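You operate a simulated robot arm through the tools that you are given. There is no shell and no other tool. Be economical: measure what you need, move in short steps, check, and stop when the job is done.

You run a simulated two-armed robot. Do the job below in one go: nothing can be reset, and whatever is moved stays where it is left.

Task
Take the basket of nuts through wash, rinse and blue, then stand it back on the grate.
Fine: in that order; open the dye tank wide for it and leave it open; spill no nuts. Set down upright: green-handled basket.

The check looks at the end state, three seconds after you hand in, the way a careful person would. Anything else that was tipped, shoved, dropped, spilled or broken makes it a failure.

Robot
Two 7-joint arms with two-finger parallel grippers on one trunk, on a base that drives. Base frame: it is fixed to the floor where the robot stands at the start and does not move with it; the origin is under the middle of the robot, x ahead of it, y to its left, z up. Lengths are in m, angles in rad, forces in N, time in s.
The left shoulder is at the start at [0.06, 0.143, 0.901], the right one opposite. With the tool pointing down near the work surface each hand reaches from about 0.3 to 0.72 m from the robot's upright axis, wherever it stands, measured 20 degrees to its own side. Places, roughly: grate on the drip pan [1.1, -0.9, 0.8]; green-handled basket [1, -0.75, 1]; small dye tank [1, -0.3, 0.7]; small dye tank lid [1, -0.3, 0.9]; small rinse tank [0.8, 0.1, 0.7]; small wash tank [0.6, 0.5, 0.7]. Payload 1.57 kg a hand.
Tool frame (each hand has its own): the origin (TCP) lies between the finger pads and is the grasp point; the fingertips stand 0.03 m ahead of it; z points along the fingers, y is the line along which they close. The gripper opens to 0.11 m. The fingers are 0.024 m wide and 0.012 m thick; the gripper's body (0.048 by 0.112 m) begins 0.078 m behind the TCP.
Orientation is that of the tool frame in the base frame, as [roll, pitch, yaw] about the fixed x, y, z axes, in that order (R = Rz(yaw) Ry(pitch) Rx(roll)). With the fingers straight down and closing along the base's y, the tool's x points along the base's -x, its y along +y and its z along -z.

Tools
- The arms move only by the tool apply_moves. It takes "left_series", "right_series" or both (then of equal length, played together; a hand with none holds still); each is a list of rows, each a list of 2 entries, a list of its own where there are three numbers: the shift along the tool's x, y, z in mm, then the turn, a rotation vector about the tool's x, y, z in rad. In form: [[[dx, dy, dz], [rx, ry, rz]], ...]. A call has 1 to 8 rows; each row shifts and turns the commanded pose from where the row before left it, along the tool's axes as they then stand. "left_jaw" and "right_jaw" are, for a hand that has rows, the closure, from 0 (fully open) to 1 (shut), set as the call begins (left out, the last holds). A row lasts 0.2 s, in which the tool goes at most 0.05 m and 0.15 rad; a call with a longer step from one row to the next is refused whole, and so is a gripper value outside its range. Where a pose cannot be reached the arm comes as near as it can. A force on the tool above 90 N (or 10 N above the force at the start of the call, whichever is more), or a blocked arm, ends the call early, and 0.2 s more pass. Each finger travels about 0.045 m/s and halts on what it meets, pressing with about 43 N; the grip force reading is that of the motor and also rises with nothing between the fingers. The clock runs only during rows and for 0.2 s after the last one: add rows that do not move to give the fingers time. The reply holds the time, the measured pose of the TCP, the force on the tool along the base axes, the opening and the grip force, in the units named above and with some noise, with the torque about the TCP (base axes, N m) and any sound that the robot's microphone picked up, and new pictures: "pictures" is both (left out), scene, wrist or none (wrist: the cameras of the hands that moved).
- Cameras (640 x 400 px; columns grow to the right, rows downward): "scene" is now at [0.0502, 0.0136, 1.5152]; the picture's right is [0.16, -0.99, 0.00], its down [-0.71, -0.11, -0.69] and it looks along [0.69, 0.11, -0.72] (base axes); focal length 249 px, centre (320, 200). "left" rides on the left gripper at [0.07, -0.016, -0.141] in its tool frame; the picture's right is [0.23, 0.97, 0.00], its down [-0.85, 0.20, -0.48] and it looks along [-0.47, 0.11, 0.88] (tool axes); focal length 222 px, centre (320, 200). "right" rides on the right gripper at [0.07, 0.016, -0.141] in its tool frame; the picture's right is [-0.23, 0.97, 0.00], its down [-0.86, -0.20, -0.48] and it looks along [-0.47, -0.11, 0.88] (tool axes); focal length 222 px, centre (320, 200). There is no depth. A picture from a camera that has moved, and an enlarged one, comes with that camera's place and axes in the base frame and with its lens.
- slide_trunk(by): slides the trunk up (or, below 0, down) by that many m; the arms and the scene camera ride with it, the base frame stays. It gives what a move gives, with no picture.
- base_move(legs): drives the robot by 1 to 6 legs, each [ahead, left, turn to the left] in m, m and rad, along the robot's own axes; the way and the turn of a leg run together, so that a leg with both is an arc; at most 1.5 m and 3.142 rad a leg. The arms and the cameras ride along, it lands a little off, and it stops where it bumps. It gives what a move gives, and a new picture of the scene camera.
- turn_head(pan, tilt): turns the head with the scene camera to pan (to the left, within 1.501 rad either way) and tilt (down, from -0.506 to 1.204), counted from straight ahead of the robot. It gives what a move gives, and a new picture of the scene camera.
- zoom(camera, box): a new picture of the part [left, top, right, bottom] of that camera's present view, enlarged. It takes no simulated time.
- finish_job(): hands the job in; it is judged then, once.

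Work in short steps. Places have to be worked out from the pictures, the camera data and where the tool is seen: move nearer, look again, correct. Check each grasp and each placing, and mend what went wrong. You have 120 turns and 260 pictures in all, those below and enlarged ones among them. Open the grippers and draw the arms clear of the work before you hand the job in, unless the task says otherwise; then end with one line.

The tools are called after "Call:" as name(argument=value, ...) on one line, values as JSON. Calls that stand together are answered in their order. apply_moves: Moves the arms, as the interface text tells. Its arguments: {"type":"object","properties":{"left_series":{"type":"array","items":{"type":"array"}},"left_jaw":{"type":"number"},"right_series":{"type":"array","items":{"type":"array"}},"right_jaw":{"type":"number"},"pictures":{"type":"string","enum":["both","scene","wrist","none"]}},"required":[]} The other tools are called the same way: slide_trunk (by) slides the trunk up or down; base_move (legs) drives the base; turn_head (pan, tilt) turns the head that bears the scene camera; zoom (camera, box) takes an enlarged picture of a part of a camera's view; finish_job () hands the job in.

At the start:

```text
time: 0.0
left_tool_pos: [0.4558, 0.0697, 0.9996]
left_ee_rot: [3.141, 0.0, 3.141]
left_wrist_force: [0.3, 0.0, -0.5]
left_ft_torque: [-0.01, 0.02, 0.04]
left_width: 0.1098
left_grip_force: 0.1
right_tool_pos: [0.5658, -0.2942, 1.0006]
right_ee_rot: [-3.141, -0.001, -3.141]
right_wrist_force: [-0.9, -0.3, 0.4]
right_ft_torque: [-0.02, 0.01, 0.02]
right_width: 0.1097
right_grip_force: 0.0
trunk travel left (down, up): [-0.5, 0.09]
robot x, y, heading: [0.003, -0.002, -0.0]
head pan, tilt: [0.159, 0.803]
```

scene: 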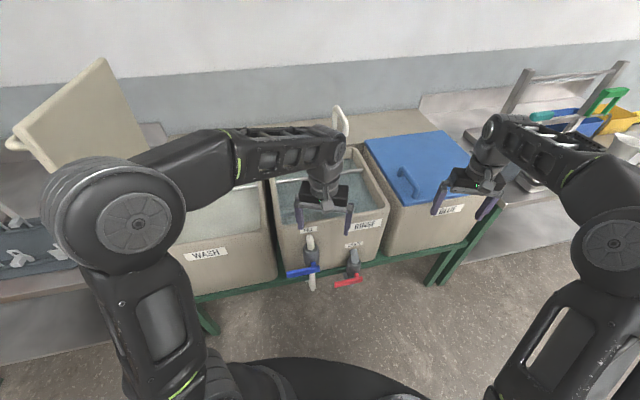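
right: 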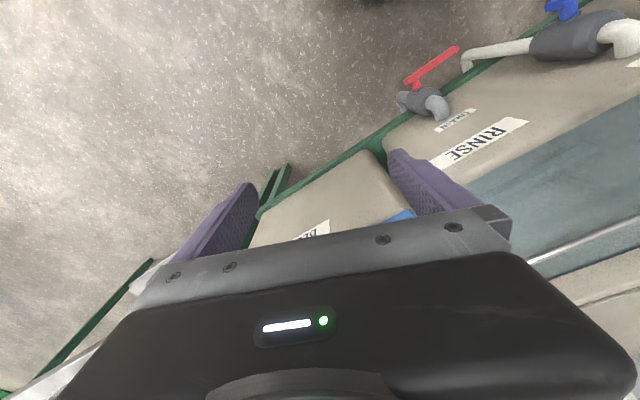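
left: 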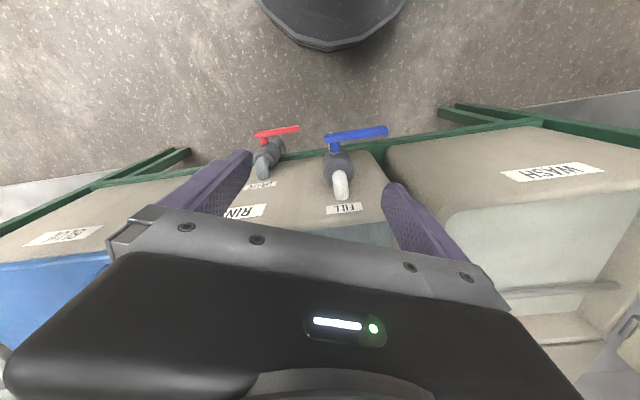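

The tanks lie along a slanted row. I'll look to the right at the basket and grate first.

Call:
turn_head(pan=-0.7, tilt=0.6)

Call:
turn_head(pan=0.7, tilt=0.7)

```text
time: 1.2
left_tool_pos: [0.4558, 0.0677, 0.9996]
left_ee_rot: [-3.141, 0.0, 3.141]
left_wrist_force: [-1.0, 0.5, -0.2]
left_ft_torque: [0.04, 0.02, -0.03]
left_width: 0.1099
left_grip_force: 0.0
right_tool_pos: [0.5668, -0.2935, 0.9993]
right_ee_rot: [3.141, 0.0, 3.141]
right_wrist_force: [0.4, -0.1, 0.0]
right_ft_torque: [0.01, -0.01, 0.02]
right_width: 0.1101
right_grip_force: 0.1
trunk travel left (down, up): [-0.5, 0.09]
robot x, y, heading: [-0.0007, -0.0025, -0.0]
head pan, tilt: [-0.7, 0.6]
camera scene: at [0.0383, -0.056, 1.5323], right [-0.64, -0.77, 0.0], down [-0.43, 0.36, -0.82], along [0.63, -0.53, -0.57], focal length 249 px, centre (320, 200)
```

scene: 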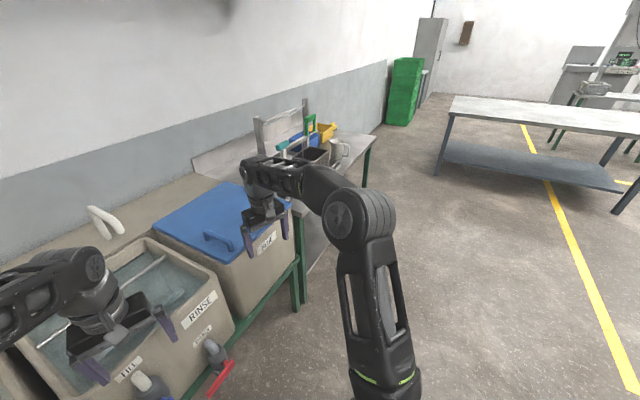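

```text
time: 2.7
left_tool_pos: [0.4561, 0.0689, 0.9992]
left_ee_rot: [-3.141, -0.002, -3.141]
left_wrist_force: [1.0, -0.4, 0.3]
left_ft_torque: [-0.01, 0.01, -0.03]
left_width: 0.1101
left_grip_force: 0.1
right_tool_pos: [0.5661, -0.2941, 0.9987]
right_ee_rot: [-3.141, 0.0, -3.141]
right_wrist_force: [0.0, 0.3, 1.0]
right_ft_torque: [0.01, -0.01, -0.01]
right_width: 0.1103
right_grip_force: 0.0
trunk travel left (down, up): [-0.5, 0.09]
robot x, y, heading: [0.0021, -0.0005, 0.002]
head pan, tilt: [0.7, 0.7]
camera scene: at [0.0357, 0.0555, 1.5237], right [0.64, -0.77, 0.0], down [-0.49, -0.41, -0.76], along [0.59, 0.49, -0.64], focal length 249 px, centre (320, 200)
```

scene: 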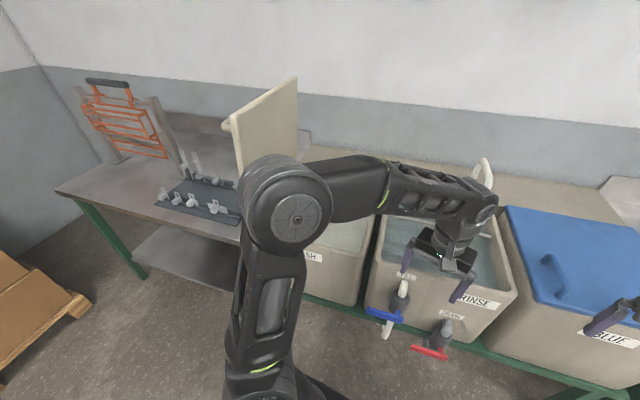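

Row is slanted by about 0.46 rad. I back off slightly, turn to face it, and look.

Call:
base_move(legs=[[-0.15, 0, 0], [0, 0, 0.46], [0, -0.7, 0]])

Call:
turn_head(pan=-0.3, tilt=0.7)

```text
time: 8.8
left_tool_pos: [0.5337, -0.3375, 0.9991]
left_ee_rot: [-3.141, 0.0, -2.671]
left_wrist_force: [0.4, 0.3, -0.6]
left_ft_torque: [0.03, 0.02, -0.01]
left_width: 0.1099
left_grip_force: 0.1
right_tool_pos: [0.7953, -0.6103, 0.9989]
right_ee_rot: [-3.141, 0.0, -2.67]
right_wrist_force: [0.2, -1.0, -0.2]
right_ft_torque: [0.02, 0.02, -0.01]
right_width: 0.1099
right_grip_force: 0.2
trunk travel left (down, up): [-0.5, 0.09]
robot x, y, heading: [0.1596, -0.606, 0.474]
head pan, tilt: [0.7, 0.7]
camera scene: at [0.1651, -0.5403, 1.5237], right [0.92, -0.39, 0.0], down [-0.25, -0.59, -0.77], along [0.3, 0.7, -0.64], focal length 249 px, centre (320, 200)
```

scene: 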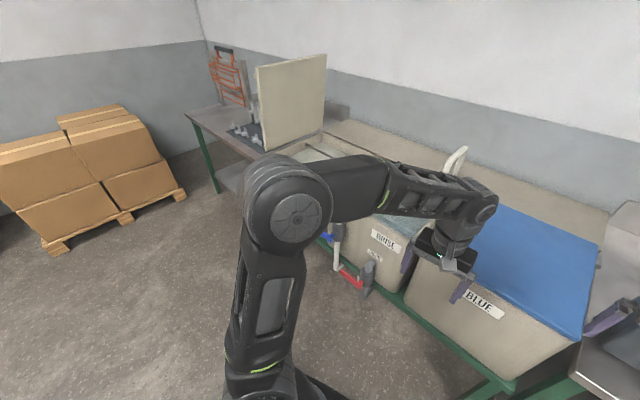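

```text
time: 10.1
left_tool_pos: [0.5335, -0.3379, 0.9996]
left_ee_rot: [-3.141, 0.0, -2.669]
left_wrist_force: [0.4, -0.2, 0.4]
left_ft_torque: [0.01, -0.01, -0.04]
left_width: 0.1101
left_grip_force: 0.1
right_tool_pos: [0.7957, -0.6096, 1.0002]
right_ee_rot: [3.141, 0.0, -2.67]
right_wrist_force: [0.7, 0.7, 0.3]
right_ft_torque: [0.0, 0.03, 0.01]
right_width: 0.1097
right_grip_force: 0.0
trunk travel left (down, up): [-0.5, 0.09]
robot x, y, heading: [0.1576, -0.6068, 0.472]
head pan, tilt: [-0.3, 0.7]
camera scene: at [0.2154, -0.6035, 1.5237], right [0.17, -0.99, 0.0], down [-0.63, -0.11, -0.76], along [0.75, 0.13, -0.64], focal length 249 px, centre (320, 200)
```

scene: 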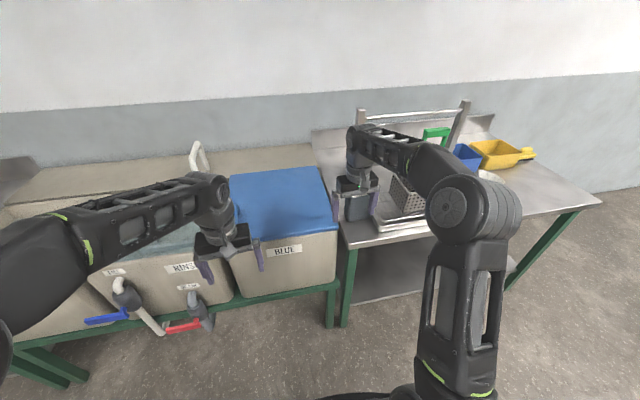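

The robot faces the row squarely (heading 0.47). Zooming in on the basket area and dye tank.

Call:
zoom(camera="scene", box=[300, 80, 540, 260])

Call:
zoom(camera="right", box=[0, 0, 640, 400])

Call:
zoom(camera="left", box=[0, 0, 640, 400])

```text
2.22 times, centred on (420, 170) of scene
camera zoom: at [0.2154, -0.6035, 1.5237], right [0.17, -0.99, 0.0], down [-0.63, -0.11, -0.76], along [0.75, 0.13, -0.64], focal length 553 px, centre (98, 267)
```

zoom: 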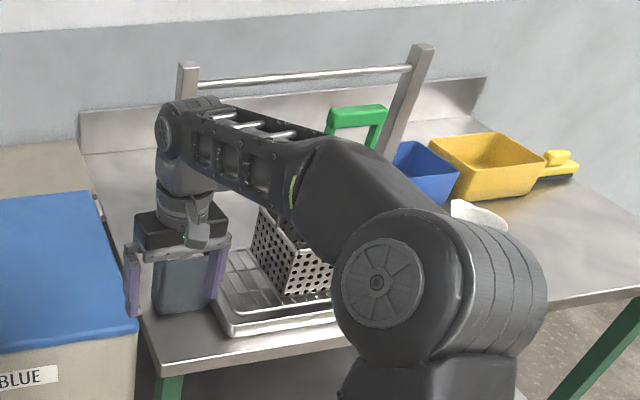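

```text
1.00 times, centred on (320, 200) of right
camera zoom: at [0.728, -0.6272, 1.1416], right [-0.24, 0.97, 0.0], down [0.85, 0.21, 0.48], along [0.46, 0.11, -0.88], focal length 222 px, centre (320, 200)
```

zoom: 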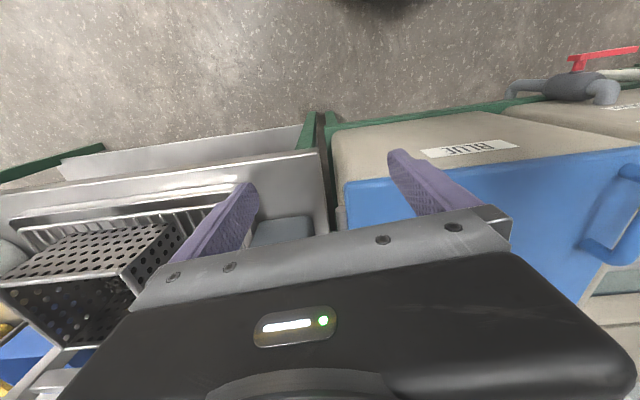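

```text
1.00 times, centred on (320, 200) of left
camera zoom: at [0.479, -0.3828, 1.142], right [-0.64, 0.76, 0.0], down [0.67, 0.57, 0.48], along [0.37, 0.31, -0.88], focal length 222 px, centre (320, 200)
```

zoom: 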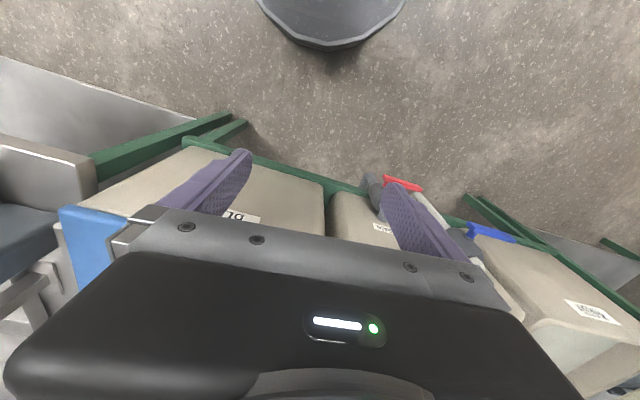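

The right arm hides the basket; pull the right hand back and up towards the robot.

Call:
apply_moves(right_series=[[[40, 0, -20], [0, 0, 0]], [[40, 0, -20], [0, 0, 0]], [[40, 0, -20], [0, 0, 0]], [[40, 0, -20], [0, 0, 0]], [[40, 0, 0], [0, 0, 0]]], left_series=[[[20, 0, -20], [0, 0, 0]], [[20, 0, -20], [0, 0, 0]], [[20, 0, -20], [0, 0, 0]], [[0, 0, -20], [0, 0, 0]], [[0, 0, 0], [0, 0, 0]]], pictures="none")

Call:
turn_head(pan=-0.5, tilt=0.7)

Call:
turn_head(pan=0.1, tilt=0.8)

```text
time: 11.2
left_tool_pos: [0.4792, -0.3637, 1.0812]
left_ee_rot: [3.142, 0.0, -2.67]
left_wrist_force: [-0.9, -0.3, 0.5]
left_ft_torque: [0.02, -0.01, 0.0]
left_width: 0.1102
left_grip_force: 0.1
right_tool_pos: [0.6164, -0.7008, 1.0792]
right_ee_rot: [-3.142, 0.0, -2.671]
right_wrist_force: [-0.3, 0.3, -0.9]
right_ft_torque: [-0.01, -0.04, 0.03]
right_width: 0.11
right_grip_force: 0.1
trunk travel left (down, up): [-0.5, 0.09]
robot x, y, heading: [0.1568, -0.6096, 0.467]
head pan, tilt: [-0.3, 0.7]
```

```text
time: 12.0
left_tool_pos: [0.4783, -0.3651, 1.0804]
left_ee_rot: [-3.141, 0.0, -2.67]
left_wrist_force: [0.2, 0.1, 0.5]
left_ft_torque: [0.01, 0.02, -0.01]
left_width: 0.1101
left_grip_force: 0.1
right_tool_pos: [0.6177, -0.7018, 1.0797]
right_ee_rot: [-3.14, 0.001, -2.67]
right_wrist_force: [0.4, -0.2, 0.2]
right_ft_torque: [0.02, 0.02, -0.03]
right_width: 0.1098
right_grip_force: 0.0
trunk travel left (down, up): [-0.5, 0.09]
robot x, y, heading: [0.1574, -0.6035, 0.469]
head pan, tilt: [-0.499, 0.7]
camera scene: at [0.2163, -0.6205, 1.5237], right [-0.03, -1.0, 0.0], down [-0.64, 0.02, -0.77], along [0.76, -0.02, -0.64], focal length 249 px, centre (320, 200)
```

scene: 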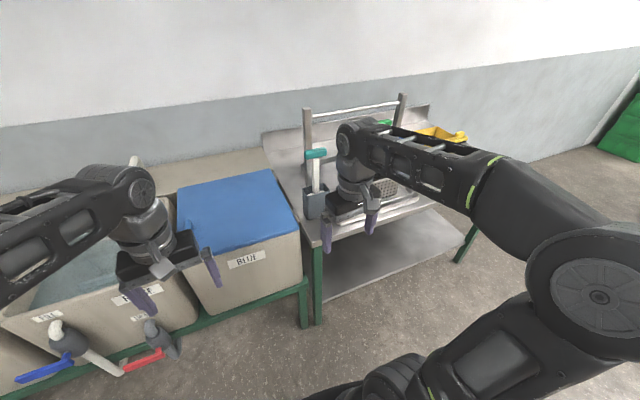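

```text
time: 13.0
left_tool_pos: [0.48, -0.3648, 1.0808]
left_ee_rot: [3.141, -0.001, -2.67]
left_wrist_force: [1.3, -0.3, -0.9]
left_ft_torque: [0.01, 0.01, -0.03]
left_width: 0.1103
left_grip_force: 0.1
right_tool_pos: [0.6175, -0.7002, 1.0797]
right_ee_rot: [-3.141, 0.0, -2.67]
right_wrist_force: [-0.5, 0.3, 0.2]
right_ft_torque: [-0.03, 0.01, 0.03]
right_width: 0.11
right_grip_force: 0.1
trunk travel left (down, up): [-0.5, 0.09]
robot x, y, heading: [0.1589, -0.6029, 0.469]
head pan, tilt: [0.099, 0.799]
camera scene: at [0.1996, -0.5745, 1.5154], right [0.54, -0.84, 0.0], down [-0.6, -0.39, -0.7], along [0.59, 0.38, -0.72], focal length 249 px, centre (320, 200)
```

scene: 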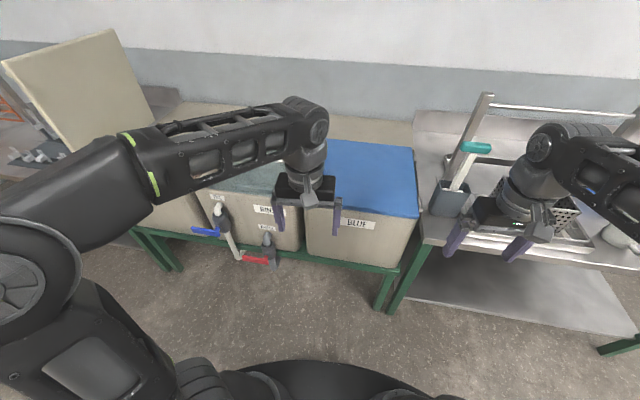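

The lid's handle is hidden behind the left hand. I move the left hand aside left and look.

Call:
apply_moves(left_series=[[[20, 45, 0], [0, 0, 0]], [[20, 45, 0], [0, 0, 0]], [[0, 45, 0], [0, 0, 0]], [[0, 45, 0], [0, 0, 0]], [[0, 45, 0], [0, 0, 0]]], pictures="scene")

Call:
zoom(camera="scene", box=[240, 80, 480, 230])

Call:
zoom(camera="scene", box=[0, 20, 280, 195])

```text
time: 14.2
left_tool_pos: [0.3415, -0.1801, 1.0789]
left_ee_rot: [-3.141, 0.0, -2.672]
left_wrist_force: [-0.9, 0.2, -0.2]
left_ft_torque: [-0.02, 0.0, 0.01]
left_width: 0.1098
left_grip_force: 0.1
right_tool_pos: [0.6165, -0.7012, 1.0796]
right_ee_rot: [-3.141, 0.0, -2.67]
right_wrist_force: [-0.4, 0.4, 0.1]
right_ft_torque: [-0.02, 0.01, -0.01]
right_width: 0.1098
right_grip_force: 0.1
trunk travel left (down, up): [-0.5, 0.09]
robot x, y, heading: [0.1571, -0.6043, 0.473]
head pan, tilt: [0.099, 0.799]
camera scene: at [0.1992, -0.5738, 1.5154], right [0.54, -0.84, 0.0], down [-0.6, -0.39, -0.7], along [0.59, 0.38, -0.72], focal length 249 px, centre (320, 200)
```

scene: 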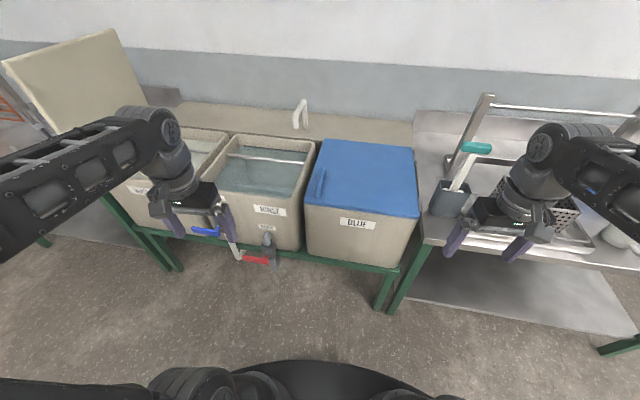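

```text
2.67 times, centred on (360, 155) of scene
camera zoom: at [0.1992, -0.5738, 1.5154], right [0.54, -0.84, 0.0], down [-0.6, -0.39, -0.7], along [0.59, 0.38, -0.72], focal length 664 px, centre (213, 320)
```

zoom: 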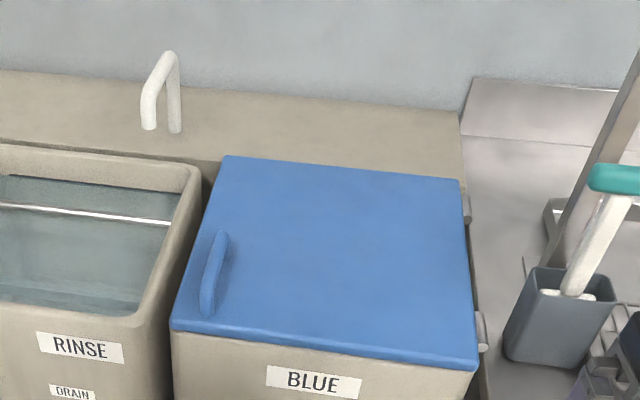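

```text
2.29 times, centred on (140, 108) of scene
camera zoom: at [0.1992, -0.5738, 1.5154], right [0.54, -0.84, 0.0], down [-0.6, -0.39, -0.7], along [0.59, 0.38, -0.72], focal length 569 px, centre (731, 411)
```

zoom: 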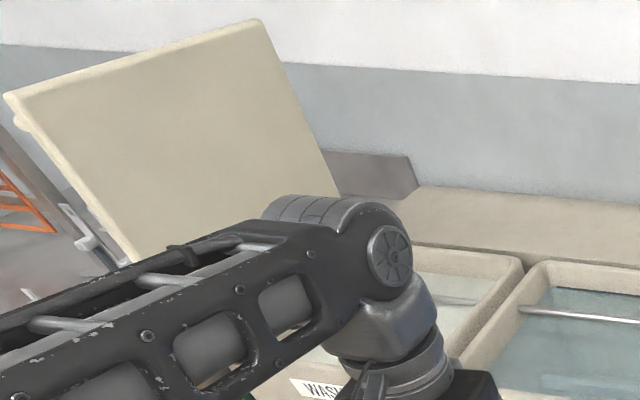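

The dye lid is hinged on its right edge (two knuckles), with the handle near its left edge; a pot with a teal brush stands just right of it. I clear the right hand outward to measure the pot and see the basket.

Call:
apply_moves(right_series=[[[0, -45, 0], [0, 0, 0]], [[0, -45, 0], [0, 0, 0]], [[0, -45, 0], [0, 0, 0]], [[0, -45, 0], [0, 0, 0]], [[0, -45, 0], [0, 0, 0]]], pictures="none")

Call:
turn_head(pan=-0.35, tilt=0.75)

Call:
zoom(camera="scene", box=[200, 80, 440, 230])

```text
time: 15.6
left_tool_pos: [0.3425, -0.1819, 1.0789]
left_ee_rot: [3.14, -0.001, -2.67]
left_wrist_force: [0.2, 0.0, -0.3]
left_ft_torque: [0.03, -0.01, -0.02]
left_width: 0.1099
left_grip_force: 0.1
right_tool_pos: [0.7239, -0.8215, 1.105]
right_ee_rot: [-3.13, 0.074, -2.512]
right_wrist_force: [0.5, -0.1, 0.0]
right_ft_torque: [0.01, 0.02, 0.01]
right_width: 0.11
right_grip_force: 0.0
right hand out of reach, approached as far as the arm can: row 5
trunk travel left (down, up): [-0.5, 0.09]
robot x, y, heading: [0.1558, -0.6073, 0.471]
head pan, tilt: [0.099, 0.799]
stopped in row 5 (right hand): the arm was blocked; the commanded pose is now the measured one
```

```text
time: 16.5
left_tool_pos: [0.3432, -0.1818, 1.0799]
left_ee_rot: [3.14, -0.001, -2.669]
left_wrist_force: [-0.1, 0.0, 0.0]
left_ft_torque: [0.01, -0.02, 0.01]
left_width: 0.1098
left_grip_force: 0.0
right_tool_pos: [0.7235, -0.8213, 1.1044]
right_ee_rot: [-3.128, 0.072, -2.513]
right_wrist_force: [0.1, -0.2, -0.3]
right_ft_torque: [0.0, 0.02, -0.04]
right_width: 0.1099
right_grip_force: 0.1
trunk travel left (down, up): [-0.5, 0.09]
robot x, y, heading: [0.1582, -0.608, 0.473]
head pan, tilt: [-0.351, 0.75]
camera scene: at [0.2138, -0.608, 1.5194], right [0.12, -0.99, 0.0], down [-0.68, -0.08, -0.73], along [0.73, 0.09, -0.68], focal length 249 px, centre (320, 200)
```

scene: 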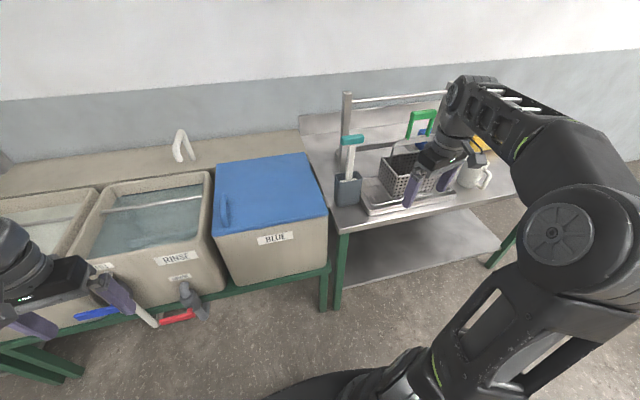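

```text
2.67 times, centred on (320, 155) of scene
camera zoom: at [0.2138, -0.608, 1.5194], right [0.12, -0.99, 0.0], down [-0.68, -0.08, -0.73], along [0.73, 0.09, -0.68], focal length 664 px, centre (320, 320)
```

zoom: 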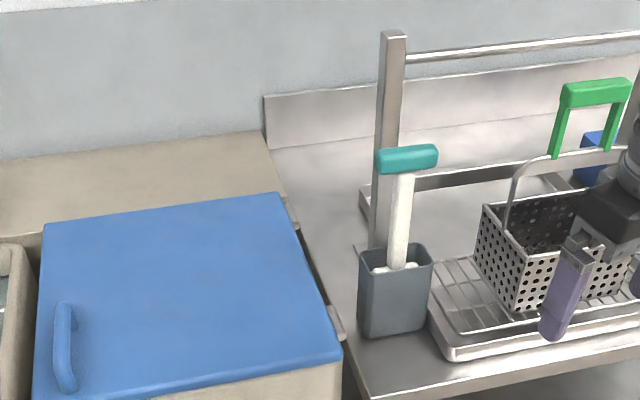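

The wash lid stands about vertical; so the dye lid opened to just past vertical should clear the brush. I bring the right hand back to mid-front (straightening it) before driving up to the dye tank.

Call:
apply_moves(right_series=[[[0, 40, 0], [0, 0.04, 0.08]], [[0, 45, 0], [0, 0.03, 0.077]], [[0, 45, 0], [0, 0, 0]], [[-15, 45, 0], [0, 0, 0]], [[-15, 45, 0], [0, 0, 0]], [[-15, 45, 0], [0, 0, 0]], [[-15, 40, 0], [0, 0, 0]], [[-15, 30, 0], [0, 0, 0]]], pictures="none")

Call:
base_move(legs=[[0, 0.14, 0], [0.22, 0, 0]])

Call:
turn_head(pan=0.0, tilt=1.0)

```text
time: 18.3
left_tool_pos: [0.3411, -0.1795, 1.0791]
left_ee_rot: [-3.139, -0.001, -2.671]
left_wrist_force: [-0.6, 0.6, 0.3]
left_ft_torque: [-0.05, 0.02, -0.02]
left_width: 0.1101
left_grip_force: 0.0
right_tool_pos: [0.6383, -0.5126, 1.0917]
right_ee_rot: [-3.131, 0.004, -2.67]
right_wrist_force: [0.3, 0.5, 0.6]
right_ft_torque: [-0.03, -0.01, 0.0]
right_width: 0.11
right_grip_force: 0.2
right hand out of reach, approached as far as the arm can: row 2, 7
trunk travel left (down, up): [-0.5, 0.09]
robot x, y, heading: [0.1577, -0.6052, 0.472]
head pan, tilt: [-0.351, 0.75]
```

```text
time: 20.9
left_tool_pos: [0.4702, 0.0419, 1.0779]
left_ee_rot: [-3.141, 0.0, -2.667]
left_wrist_force: [-0.1, 1.0, -0.9]
left_ft_torque: [-0.01, 0.03, 0.04]
left_width: 0.1101
left_grip_force: 0.0
right_tool_pos: [0.7681, -0.2892, 1.0916]
right_ee_rot: [-3.135, 0.005, -2.666]
right_wrist_force: [1.5, -1.0, 0.1]
right_ft_torque: [0.0, 0.06, 0.0]
right_width: 0.1101
right_grip_force: 0.0
trunk travel left (down, up): [-0.5, 0.09]
robot x, y, heading: [0.2865, -0.3794, 0.476]
head pan, tilt: [-0.351, 0.75]
camera scene: at [0.3445, -0.385, 1.5193], right [0.12, -0.99, 0.0], down [-0.68, -0.09, -0.73], along [0.72, 0.09, -0.68], focal length 249 px, centre (320, 200)
```

scene: 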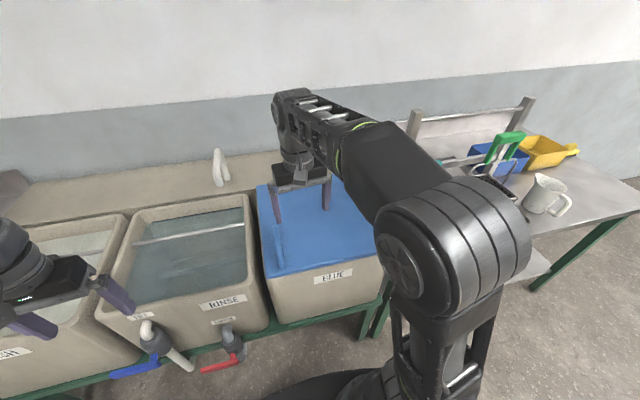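

```text
time: 21.7
left_tool_pos: [0.469, 0.0413, 1.0799]
left_ee_rot: [-3.142, -0.001, -2.666]
left_wrist_force: [0.5, -1.3, -0.5]
left_ft_torque: [-0.03, 0.05, -0.02]
left_width: 0.1102
left_grip_force: 0.1
right_tool_pos: [0.7665, -0.2886, 1.0921]
right_ee_rot: [-3.135, 0.006, -2.668]
right_wrist_force: [-0.1, -0.1, 0.0]
right_ft_torque: [0.01, 0.02, -0.02]
right_width: 0.11
right_grip_force: 0.1
trunk travel left (down, up): [-0.5, 0.09]
robot x, y, heading: [0.2884, -0.3828, 0.472]
head pan, tilt: [0.0, 1.0]
camera scene: at [0.3231, -0.364, 1.5003], right [0.46, -0.89, 0.0], down [-0.75, -0.38, -0.54], along [0.48, 0.25, -0.84], focal length 249 px, centre (320, 200)
```

scene: 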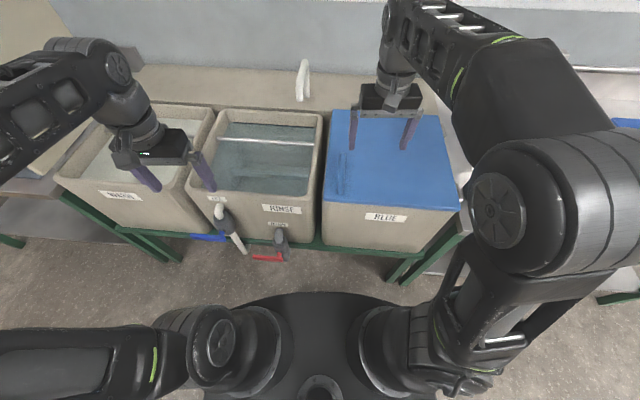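

Zoom on the lid handle, from head and right wrist.

Call:
zoom(camera="scene", box=[300, 80, 476, 256])

Call:
zoom(camera="right", box=[0, 0, 640, 400])

```text
2.27 times, centred on (388, 168) of scene
camera zoom: at [0.3231, -0.364, 1.5003], right [0.46, -0.89, 0.0], down [-0.75, -0.38, -0.54], along [0.48, 0.25, -0.84], focal length 566 px, centre (166, 273)
```

zoom: 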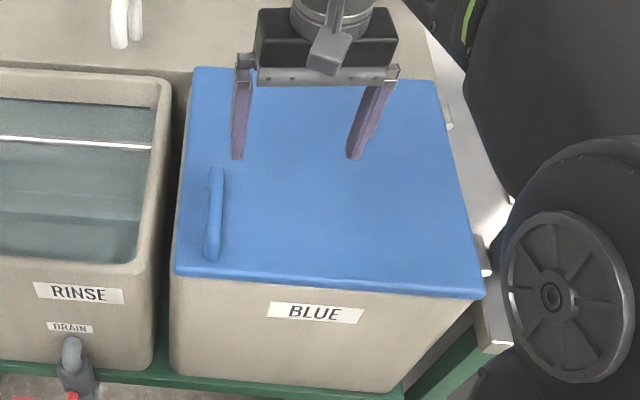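

```text
1.00 times, centred on (320, 200) of right
camera zoom: at [0.6977, -0.306, 1.2331], right [-0.24, 0.97, -0.01], down [0.85, 0.22, 0.48], along [0.47, 0.11, -0.88], focal length 222 px, centre (320, 200)
```

zoom: 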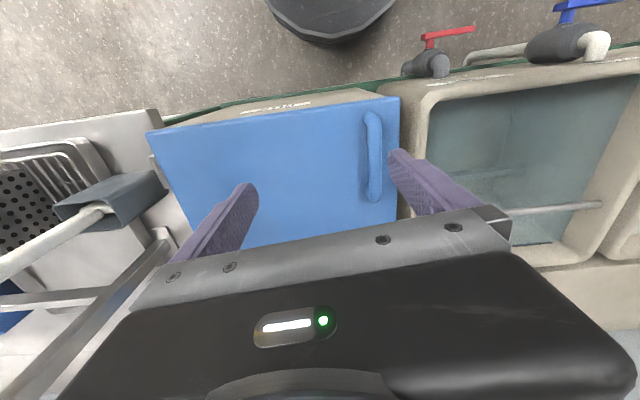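

Triangulated: handle bar mid ≈ (0.782, −0.201, 0.90), lid top z ≈ 0.858, row heading ≈ 0.385. I bring the right hand above the bar, aligned, and descend part way.

Call:
apply_moves(right_series=[[[-27, 35, 0], [0, 0, 0.044]], [[-27, 36, 0], [0, 0, 0.043]], [[0, 0, 45], [0, 0, 0]], [[0, 0, 45], [0, 0, 0]], [[0, 0, 45], [0, 0, 0]], [[0, 0, 0], [0, 0, 0]]], right_jaw=0.4)

```text
time: 23.1
left_tool_pos: [0.4678, 0.0408, 1.0782]
left_ee_rot: [3.142, 0.0, -2.666]
left_wrist_force: [0.5, 0.3, -0.5]
left_ft_torque: [0.02, -0.02, -0.03]
left_width: 0.11
left_grip_force: 0.1
right_tool_pos: [0.7646, -0.2246, 0.9452]
right_ee_rot: [-3.135, 0.006, -2.753]
right_wrist_force: [0.1, -0.2, -0.6]
right_ft_torque: [0.0, -0.02, 0.01]
right_width: 0.0661
right_grip_force: 0.0
right hand out of reach, approached as far as the arm can: row 1, 2
trunk travel left (down, up): [-0.5, 0.09]
robot x, y, heading: [0.2882, -0.3884, 0.473]
head pan, tilt: [0.0, 1.0]
camera scene: at [0.3229, -0.3641, 1.5003], right [0.46, -0.89, 0.0], down [-0.75, -0.39, -0.54], along [0.48, 0.25, -0.84], focal length 249 px, centre (320, 200)
camera right: at [0.694, -0.2351, 1.0868], right [-0.16, 0.99, -0.01], down [0.86, 0.14, 0.49], along [0.48, 0.07, -0.87], focal length 222 px, centre (320, 200)
```

scene: 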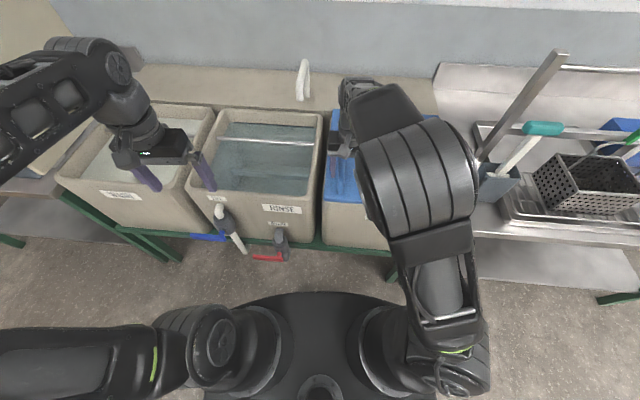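
right: 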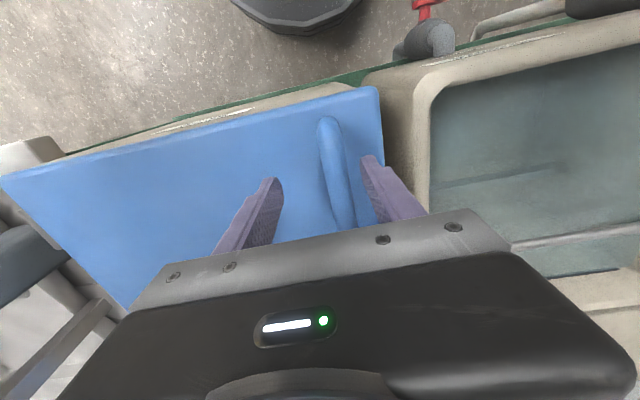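

The bar lies between the fingers, a bit to one side. Shift to centre it and descend to z ≈ 0.905.

Call:
apply_moves(right_series=[[[-12, 8, 0], [0, 0, 0]], [[-13, 7, 0], [0, 0, 0]], [[0, 0, 20], [0, 0, 0]], [[0, 0, 19], [0, 0, 0]], [[0, 0, 0], [0, 0, 0]]], pictures="wrist")

```text
time: 24.3
left_tool_pos: [0.4697, 0.0419, 1.0784]
left_ee_rot: [-3.141, 0.001, -2.667]
left_wrist_force: [0.3, 1.1, 0.6]
left_ft_torque: [0.0, -0.02, -0.01]
left_width: 0.1099
left_grip_force: 0.2
right_tool_pos: [0.7835, -0.2012, 0.906]
right_ee_rot: [-3.133, 0.004, -2.753]
right_wrist_force: [0.4, 0.1, 0.8]
right_ft_torque: [0.0, 0.0, 0.0]
right_width: 0.0661
right_grip_force: 0.1
trunk travel left (down, up): [-0.5, 0.09]
robot x, y, heading: [0.2883, -0.3837, 0.477]
head pan, tilt: [0.0, 1.0]
camera right: at [0.7126, -0.2116, 1.0465], right [-0.16, 0.99, -0.01], down [0.86, 0.14, 0.48], along [0.48, 0.07, -0.87], focal length 222 px, centre (320, 200)
```

right: 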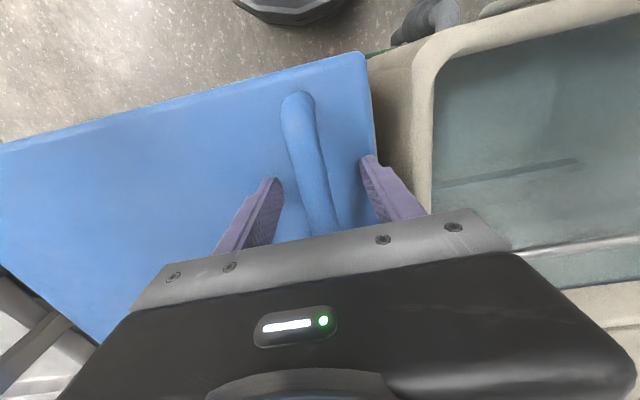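

Bar is centred between the fingers. Close the jaw on it.

Call:
apply_moves(right_series=[[[0, 0, 0], [0, 0, 0]], [[0, 0, 0], [0, 0, 0]], [[0, 0, 0], [0, 0, 0]], [[0, 0, 0], [0, 0, 0]], [[0, 0, 0], [0, 0, 0]]], right_jaw=1.0, pictures="wrist")

Call:
slide_trunk(by=0.03)

```text
time: 25.5
left_tool_pos: [0.4697, 0.0415, 1.0782]
left_ee_rot: [-3.141, 0.0, -2.668]
left_wrist_force: [0.8, 0.9, 0.2]
left_ft_torque: [0.02, 0.01, 0.01]
left_width: 0.1101
left_grip_force: 0.1
right_tool_pos: [0.7836, -0.2021, 0.9046]
right_ee_rot: [-3.133, 0.004, -2.753]
right_wrist_force: [1.7, -5.4, 0.9]
right_ft_torque: [0.01, -0.03, -0.59]
right_width: 0.0199
right_grip_force: 33.9
trunk travel left (down, up): [-0.5, 0.09]
robot x, y, heading: [0.285, -0.3792, 0.478]
head pan, tilt: [0.0, 1.0]
camera right: at [0.7132, -0.2126, 1.0465], right [-0.16, 0.99, -0.01], down [0.86, 0.14, 0.48], along [0.48, 0.07, -0.87], focal length 222 px, centre (320, 200)
```

right: 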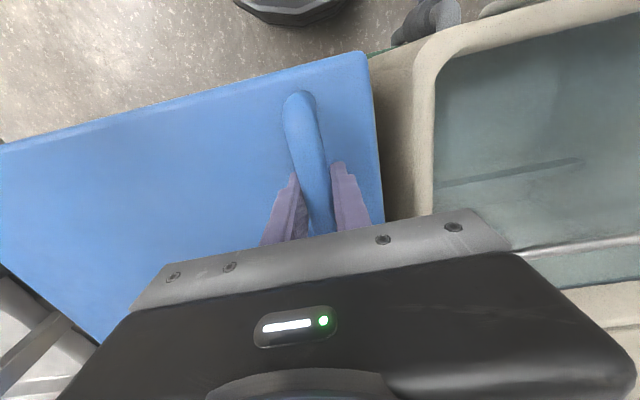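

```text
time: 26.2
left_tool_pos: [0.472, 0.0384, 1.1098]
left_ee_rot: [3.14, -0.001, -2.665]
left_wrist_force: [-0.7, 0.3, -0.3]
left_ft_torque: [-0.01, 0.0, 0.01]
left_width: 0.1099
left_grip_force: 0.1
right_tool_pos: [0.7865, -0.2084, 0.9344]
right_ee_rot: [-3.131, 0.002, -2.756]
right_wrist_force: [8.7, -27.1, -5.6]
right_ft_torque: [-0.13, 0.75, -0.38]
right_width: 0.0195
right_grip_force: 33.6
trunk travel left (down, up): [-0.53, 0.06]
robot x, y, heading: [0.2872, -0.3806, 0.474]
head pan, tilt: [0.0, 1.0]
```

Gripped (20 mm bar) and the lid rises with the trunk. Continue along the hinge arc with the hand rolling gradually.

Call:
apply_moves(right_series=[[[0, -13, -36], [-0.06, 0, 0]], [[0, -11, -36], [-0.06, 0, 0]], [[0, -12, -35], [-0.06, 0, 0]], [[0, -14, -35], [-0.06, 0, 0]], [[0, 0, 0], [0, 0, 0]]], pictures="both")

```text
time: 27.4
left_tool_pos: [0.4713, 0.0391, 1.1103]
left_ee_rot: [3.138, 0.0, -2.666]
left_wrist_force: [0.4, 0.1, -0.4]
left_ft_torque: [0.0, -0.01, 0.01]
left_width: 0.1099
left_grip_force: 0.0
right_tool_pos: [0.8084, -0.2621, 1.0711]
right_ee_rot: [2.911, 0.003, -2.755]
right_wrist_force: [3.1, -26.8, -20.3]
right_ft_torque: [0.27, -0.14, -0.57]
right_width: 0.0198
right_grip_force: 33.2
trunk travel left (down, up): [-0.53, 0.06]
robot x, y, heading: [0.2866, -0.3839, 0.473]
head pan, tilt: [0.0, 1.0]
camera scene: at [0.3251, -0.3681, 1.5302], right [0.46, -0.89, 0.0], down [-0.75, -0.38, -0.54], along [0.48, 0.25, -0.84], focal length 249 px, centre (320, 200)
camera right: at [0.7501, -0.3026, 1.2126], right [-0.15, 0.96, 0.22], down [0.91, 0.04, 0.42], along [0.4, 0.26, -0.88], focal length 222 px, centre (320, 200)
```

scene: 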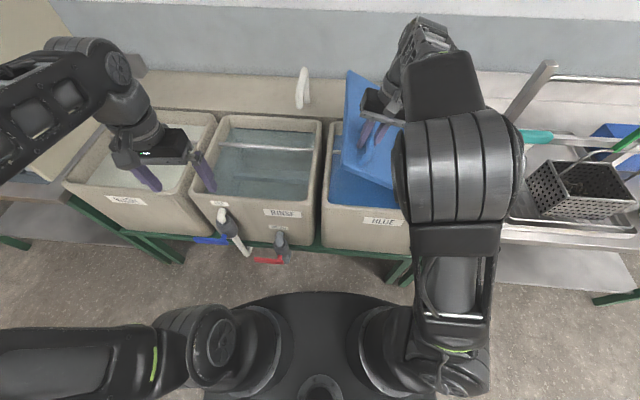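
right: 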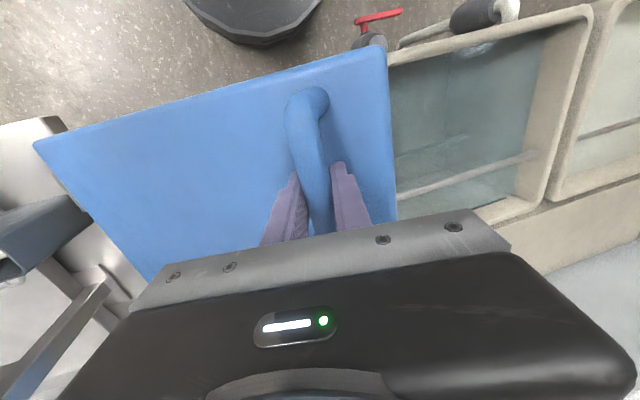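

The lid follows the modelled arc (≈0.48 rad). Continue four more steps to about 0.88 rad.

Call:
apply_moves(right_series=[[[0, -15, -34], [-0.06, 0, 0]], [[0, -16, -34], [-0.06, 0, 0]], [[0, -18, -33], [-0.06, 0, 0]], [[0, -19, -32], [-0.06, 0, 0]], [[0, 0, 0], [0, 0, 0]]], pictures="both")

```text
time: 28.6
left_tool_pos: [0.4685, 0.0494, 1.1069]
left_ee_rot: [-3.135, -0.003, -2.664]
left_wrist_force: [-0.3, 0.4, 0.4]
left_ft_torque: [0.02, 0.02, 0.0]
left_width: 0.1104
left_grip_force: 0.0
right_tool_pos: [0.8065, -0.3324, 1.1422]
right_ee_rot: [2.654, 0.036, -2.759]
right_wrist_force: [27.5, 61.0, 52.2]
right_ft_torque: [-0.4, 0.69, -1.34]
right_width: 0.02
right_grip_force: 33.7
right hand out of reach, approached as far as the arm can: row 2, 3, 4
trunk travel left (down, up): [-0.53, 0.06]
robot x, y, heading: [0.2873, -0.3854, 0.483]
head pan, tilt: [0.0, 1.0]
camera scene: at [0.3233, -0.3533, 1.5309], right [0.46, -0.89, 0.01], down [-0.75, -0.39, -0.54], along [0.48, 0.24, -0.84], focal length 249 px, centre (320, 200)
camera right: at [0.7574, -0.4081, 1.2729], right [-0.13, 0.88, 0.47], down [0.93, -0.06, 0.36], along [0.34, 0.48, -0.81], focal length 222 px, centre (320, 200)
```

scene: 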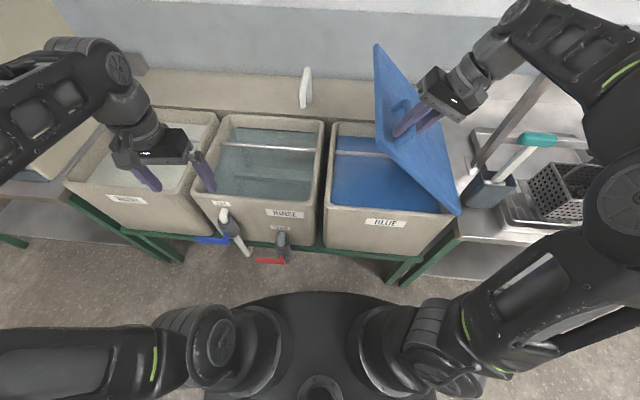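
right: 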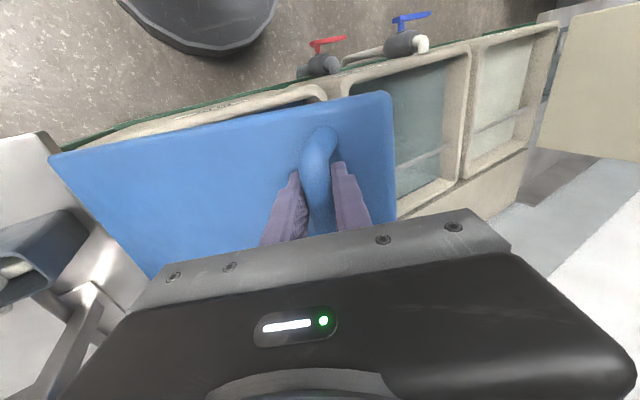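

The lid is ~0.7 rad open, hand lagging the command because the arm reconfigured. Let it settle and see.

Call:
apply_moves(right_series=[[[0, 0, 0], [0, 0, 0]], [[0, 0, 0], [0, 0, 0]], [[0, 0, 0], [0, 0, 0]]], pictures="scene")

```text
time: 29.4
left_tool_pos: [0.4687, 0.0483, 1.1062]
left_ee_rot: [-3.136, -0.002, -2.666]
left_wrist_force: [-0.3, -0.9, 0.0]
left_ft_torque: [-0.04, 0.0, -0.03]
left_width: 0.1099
left_grip_force: 0.1
right_tool_pos: [0.8057, -0.3336, 1.1433]
right_ee_rot: [2.653, 0.038, -2.757]
right_wrist_force: [25.1, 62.4, 57.3]
right_ft_torque: [-0.43, 0.63, -1.33]
right_width: 0.0206
right_grip_force: 33.7
trunk travel left (down, up): [-0.53, 0.06]
robot x, y, heading: [0.287, -0.3842, 0.475]
head pan, tilt: [0.0, 1.0]
camera scene: at [0.3226, -0.354, 1.5303], right [0.46, -0.89, 0.01], down [-0.75, -0.39, -0.54], along [0.48, 0.24, -0.84], focal length 249 px, centre (320, 200)
```

scene: 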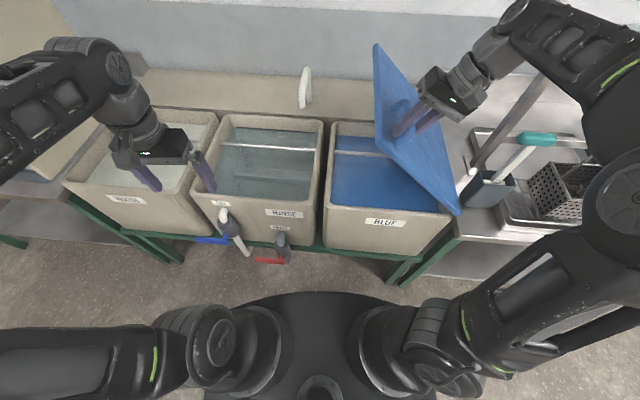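

The right hand stalls radially (arm limit), but holds the lid at ~0.7 rad. I'll bring the left hand under the lid as a sideways fist (fingers pointing right) to take over pushing; first rotate it and move forward over the rinse side.

Call:
apply_moves(left_series=[[[-20, 0, 0], [0.145, 0, 0]], [[-20, 0, 0], [0.145, 0, 0]], [[-20, 0, 0], [0.145, 0, 0]], [[-20, 0, 0], [0.145, 0, 0]], [[-20, 0, 0], [0.145, 0, 0]], [[-20, 0, 0], [0.145, 0, 0]], [[-20, 0, 0], [0.145, 0, 0]], [[-20, 0, 0], [0.145, 0, 0]]], left_jaw=1.0, pictures="scene")

```text
time: 31.2
left_tool_pos: [0.5642, 0.0643, 1.088]
left_ee_rot: [-2.452, 0.008, -2.657]
left_wrist_force: [-0.1, -0.5, 0.4]
left_ft_torque: [0.06, 0.05, 0.01]
left_width: 0.0
left_grip_force: 21.4
left hand out of reach, approached as far as the arm can: row 2, 3, 4, 5, 6, 7, 8
right_tool_pos: [0.8029, -0.3346, 1.142]
right_ee_rot: [2.65, 0.036, -2.754]
right_wrist_force: [19.0, 59.8, 57.1]
right_ft_torque: [-0.57, 0.79, -1.07]
right_width: 0.0214
right_grip_force: 34.4
trunk travel left (down, up): [-0.53, 0.06]
robot x, y, heading: [0.2842, -0.3852, 0.477]
head pan, tilt: [0.0, 1.0]
camera scene: at [0.3219, -0.3554, 1.5303], right [0.46, -0.89, 0.01], down [-0.75, -0.39, -0.54], along [0.48, 0.24, -0.84], focal length 249 px, centre (320, 200)
```

scene: 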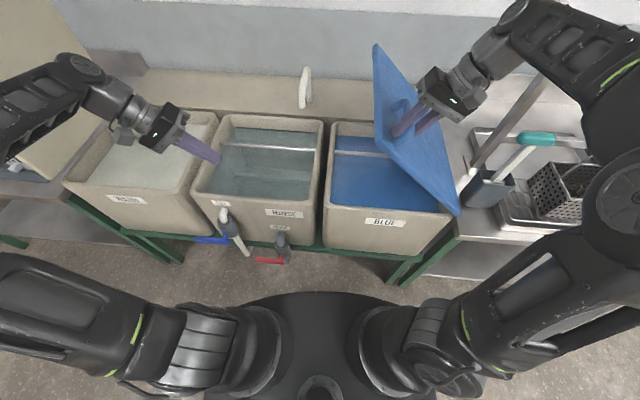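

Left tilt is limited but usable. Move the left hand right toward the lid's raised edge, staying just left of it and below it.

Call:
apply_moves(left_series=[[[-4, -14, 40], [0, 0, 0]], [[-4, -14, 40], [0, 0, 0]], [[-4, -14, 40], [0, 0, 0]], [[-4, -14, 40], [0, 0, 0]], [[-4, -14, 40], [0, 0, 0]], [[-4, -14, 40], [0, 0, 0]], [[0, 0, 0], [0, 0, 0]]], pictures="scene")

```text
time: 32.9
left_tool_pos: [0.6882, -0.118, 0.9577]
left_ee_rot: [-2.451, 0.008, -2.657]
left_wrist_force: [-0.6, 0.0, 0.1]
left_ft_torque: [0.04, -0.01, -0.01]
left_width: 0.0002
left_grip_force: 21.0
right_tool_pos: [0.8017, -0.3341, 1.1417]
right_ee_rot: [2.652, 0.034, -2.754]
right_wrist_force: [16.6, 57.4, 55.9]
right_ft_torque: [-0.54, 0.68, -1.01]
right_width: 0.0201
right_grip_force: 34.1
trunk travel left (down, up): [-0.53, 0.06]
robot x, y, heading: [0.2887, -0.3811, 0.476]
head pan, tilt: [0.0, 1.0]
camera scene: at [0.3211, -0.3546, 1.5303], right [0.46, -0.89, 0.01], down [-0.75, -0.39, -0.54], along [0.48, 0.24, -0.84], focal length 249 px, centre (320, 200)
```

scene: 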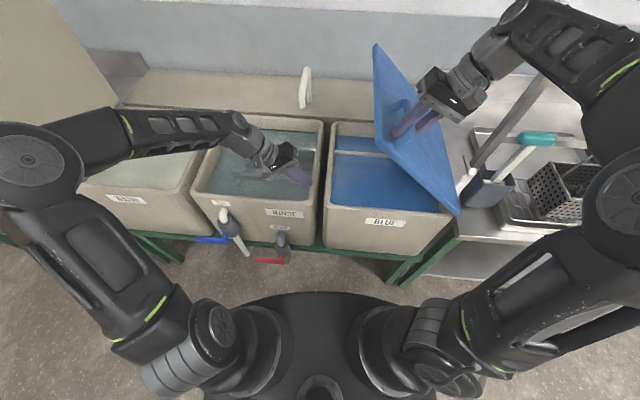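

Unreachable commands get clamped, so I now work from the actual pose. Raise the left hand and try more tilt.

Call:
apply_moves(left_series=[[[-15, -24, -29], [0, 0, 0]], [[-15, -24, -29], [0, 0, 0]], [[-15, -24, -29], [0, 0, 0]], [[-10, 0, 0], [0.12, 0, 0]], [[-10, 0, 0], [0.12, 0, 0]], [[-10, 0, 0], [0.12, 0, 0]], [[0, 0, 0], [0.12, 0, 0]]], pictures="scene")

```text
time: 34.5
left_tool_pos: [0.7529, -0.0822, 1.0712]
left_ee_rot: [-1.969, 0.011, -2.66]
left_wrist_force: [0.4, 0.0, -1.1]
left_ft_torque: [0.0, -0.04, -0.01]
left_width: 0.0003
left_grip_force: 21.4
right_tool_pos: [0.801, -0.3338, 1.1422]
right_ee_rot: [2.652, 0.033, -2.756]
right_wrist_force: [14.5, 57.6, 55.8]
right_ft_torque: [-0.56, 0.65, -1.02]
right_width: 0.0201
right_grip_force: 33.5
trunk travel left (down, up): [-0.53, 0.06]
robot x, y, heading: [0.2876, -0.3864, 0.477]
head pan, tilt: [0.0, 1.0]
camera scene: at [0.3209, -0.3544, 1.5303], right [0.46, -0.89, 0.01], down [-0.75, -0.39, -0.54], along [0.48, 0.24, -0.84], focal length 249 px, centre (320, 200)
```

scene: 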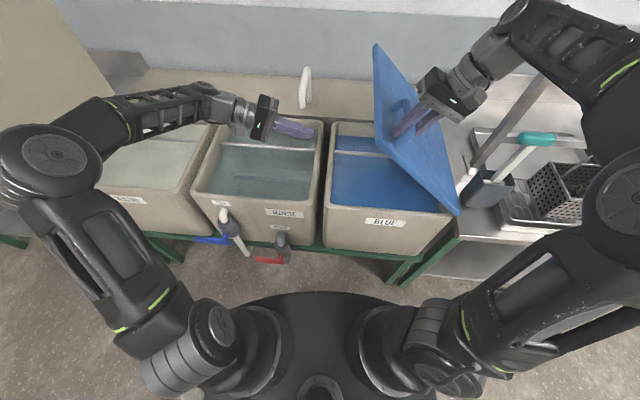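

Tilt 1.17 achieved. Move right toward the lid's underside.

Call:
apply_moves(left_series=[[[0, -16, 37], [0, 0, 0]], [[0, -16, 37], [0, 0, 0]], [[0, -16, 37], [0, 0, 0]], [[0, -8, 18], [0, 0, 0]], [[0, 0, 0], [0, 0, 0]]], pictures="both")

```text
time: 35.6
left_tool_pos: [0.8178, -0.207, 1.073]
left_ee_rot: [-1.971, 0.008, -2.658]
left_wrist_force: [0.1, -0.9, 0.1]
left_ft_torque: [-0.02, 0.0, 0.02]
left_width: 0.0
left_grip_force: 21.3
right_tool_pos: [0.8012, -0.3334, 1.1421]
right_ee_rot: [2.653, 0.034, -2.754]
right_wrist_force: [14.1, 57.3, 56.4]
right_ft_torque: [-0.59, 0.72, -1.0]
right_width: 0.0203
right_grip_force: 34.3
trunk travel left (down, up): [-0.53, 0.06]
robot x, y, heading: [0.288, -0.3826, 0.483]
head pan, tilt: [0.0, 1.0]
camera scene: at [0.3209, -0.3547, 1.5303], right [0.46, -0.89, 0.01], down [-0.75, -0.39, -0.54], along [0.48, 0.24, -0.84], focal length 249 px, centre (320, 200)
camera left: at [0.6978, -0.1287, 1.1424], right [-0.37, 0.24, -0.9], down [0.52, 0.86, 0.01], along [0.77, -0.46, -0.44], focal length 222 px, centre (320, 200)
```

scene: 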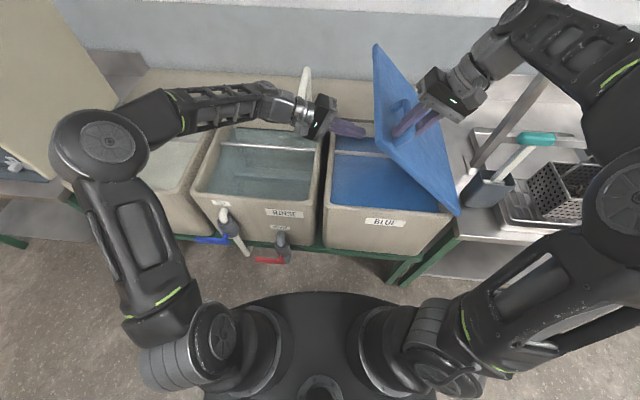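
left: 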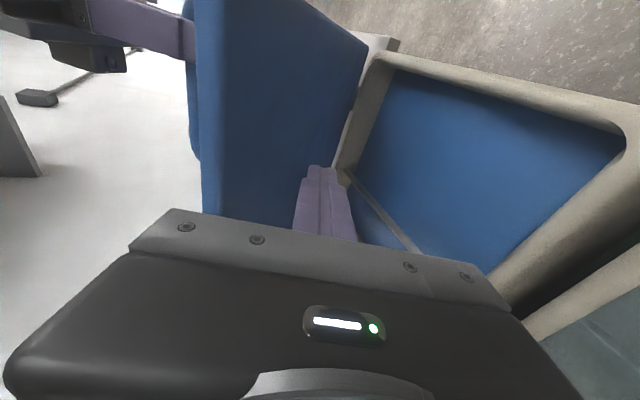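

Fingers are under the lid. Push on to contact gently.

Call:
apply_moves(left_series=[[[0, -6, 14], [0, 0, 0]], [[0, -6, 14], [0, 0, 0]], [[0, -6, 14], [0, 0, 0]], [[0, -6, 14], [0, 0, 0]], [[0, 0, 0], [0, 0, 0]]], pictures="wrist")

```text
time: 36.9
left_tool_pos: [0.8454, -0.2596, 1.0719]
left_ee_rot: [-1.972, 0.008, -2.659]
left_wrist_force: [-0.7, 0.1, -0.9]
left_ft_torque: [-0.02, 0.03, 0.0]
left_width: 0.0
left_grip_force: 21.5
right_tool_pos: [0.8016, -0.3346, 1.1421]
right_ee_rot: [2.652, 0.033, -2.753]
right_wrist_force: [14.5, 57.6, 55.3]
right_ft_torque: [-0.53, 0.7, -0.96]
right_width: 0.0205
right_grip_force: 34.0
trunk travel left (down, up): [-0.53, 0.06]
robot x, y, heading: [0.2904, -0.383, 0.477]
head pan, tilt: [0.0, 1.0]
camera left: at [0.7255, -0.1822, 1.1419], right [-0.37, 0.24, -0.9], down [0.52, 0.86, 0.01], along [0.77, -0.46, -0.44], focal length 222 px, centre (320, 200)
```

left: 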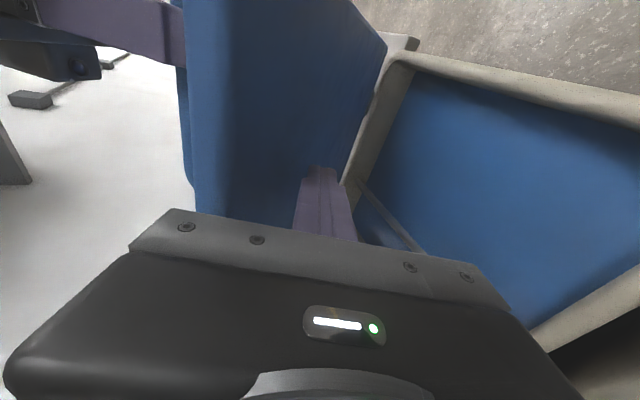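

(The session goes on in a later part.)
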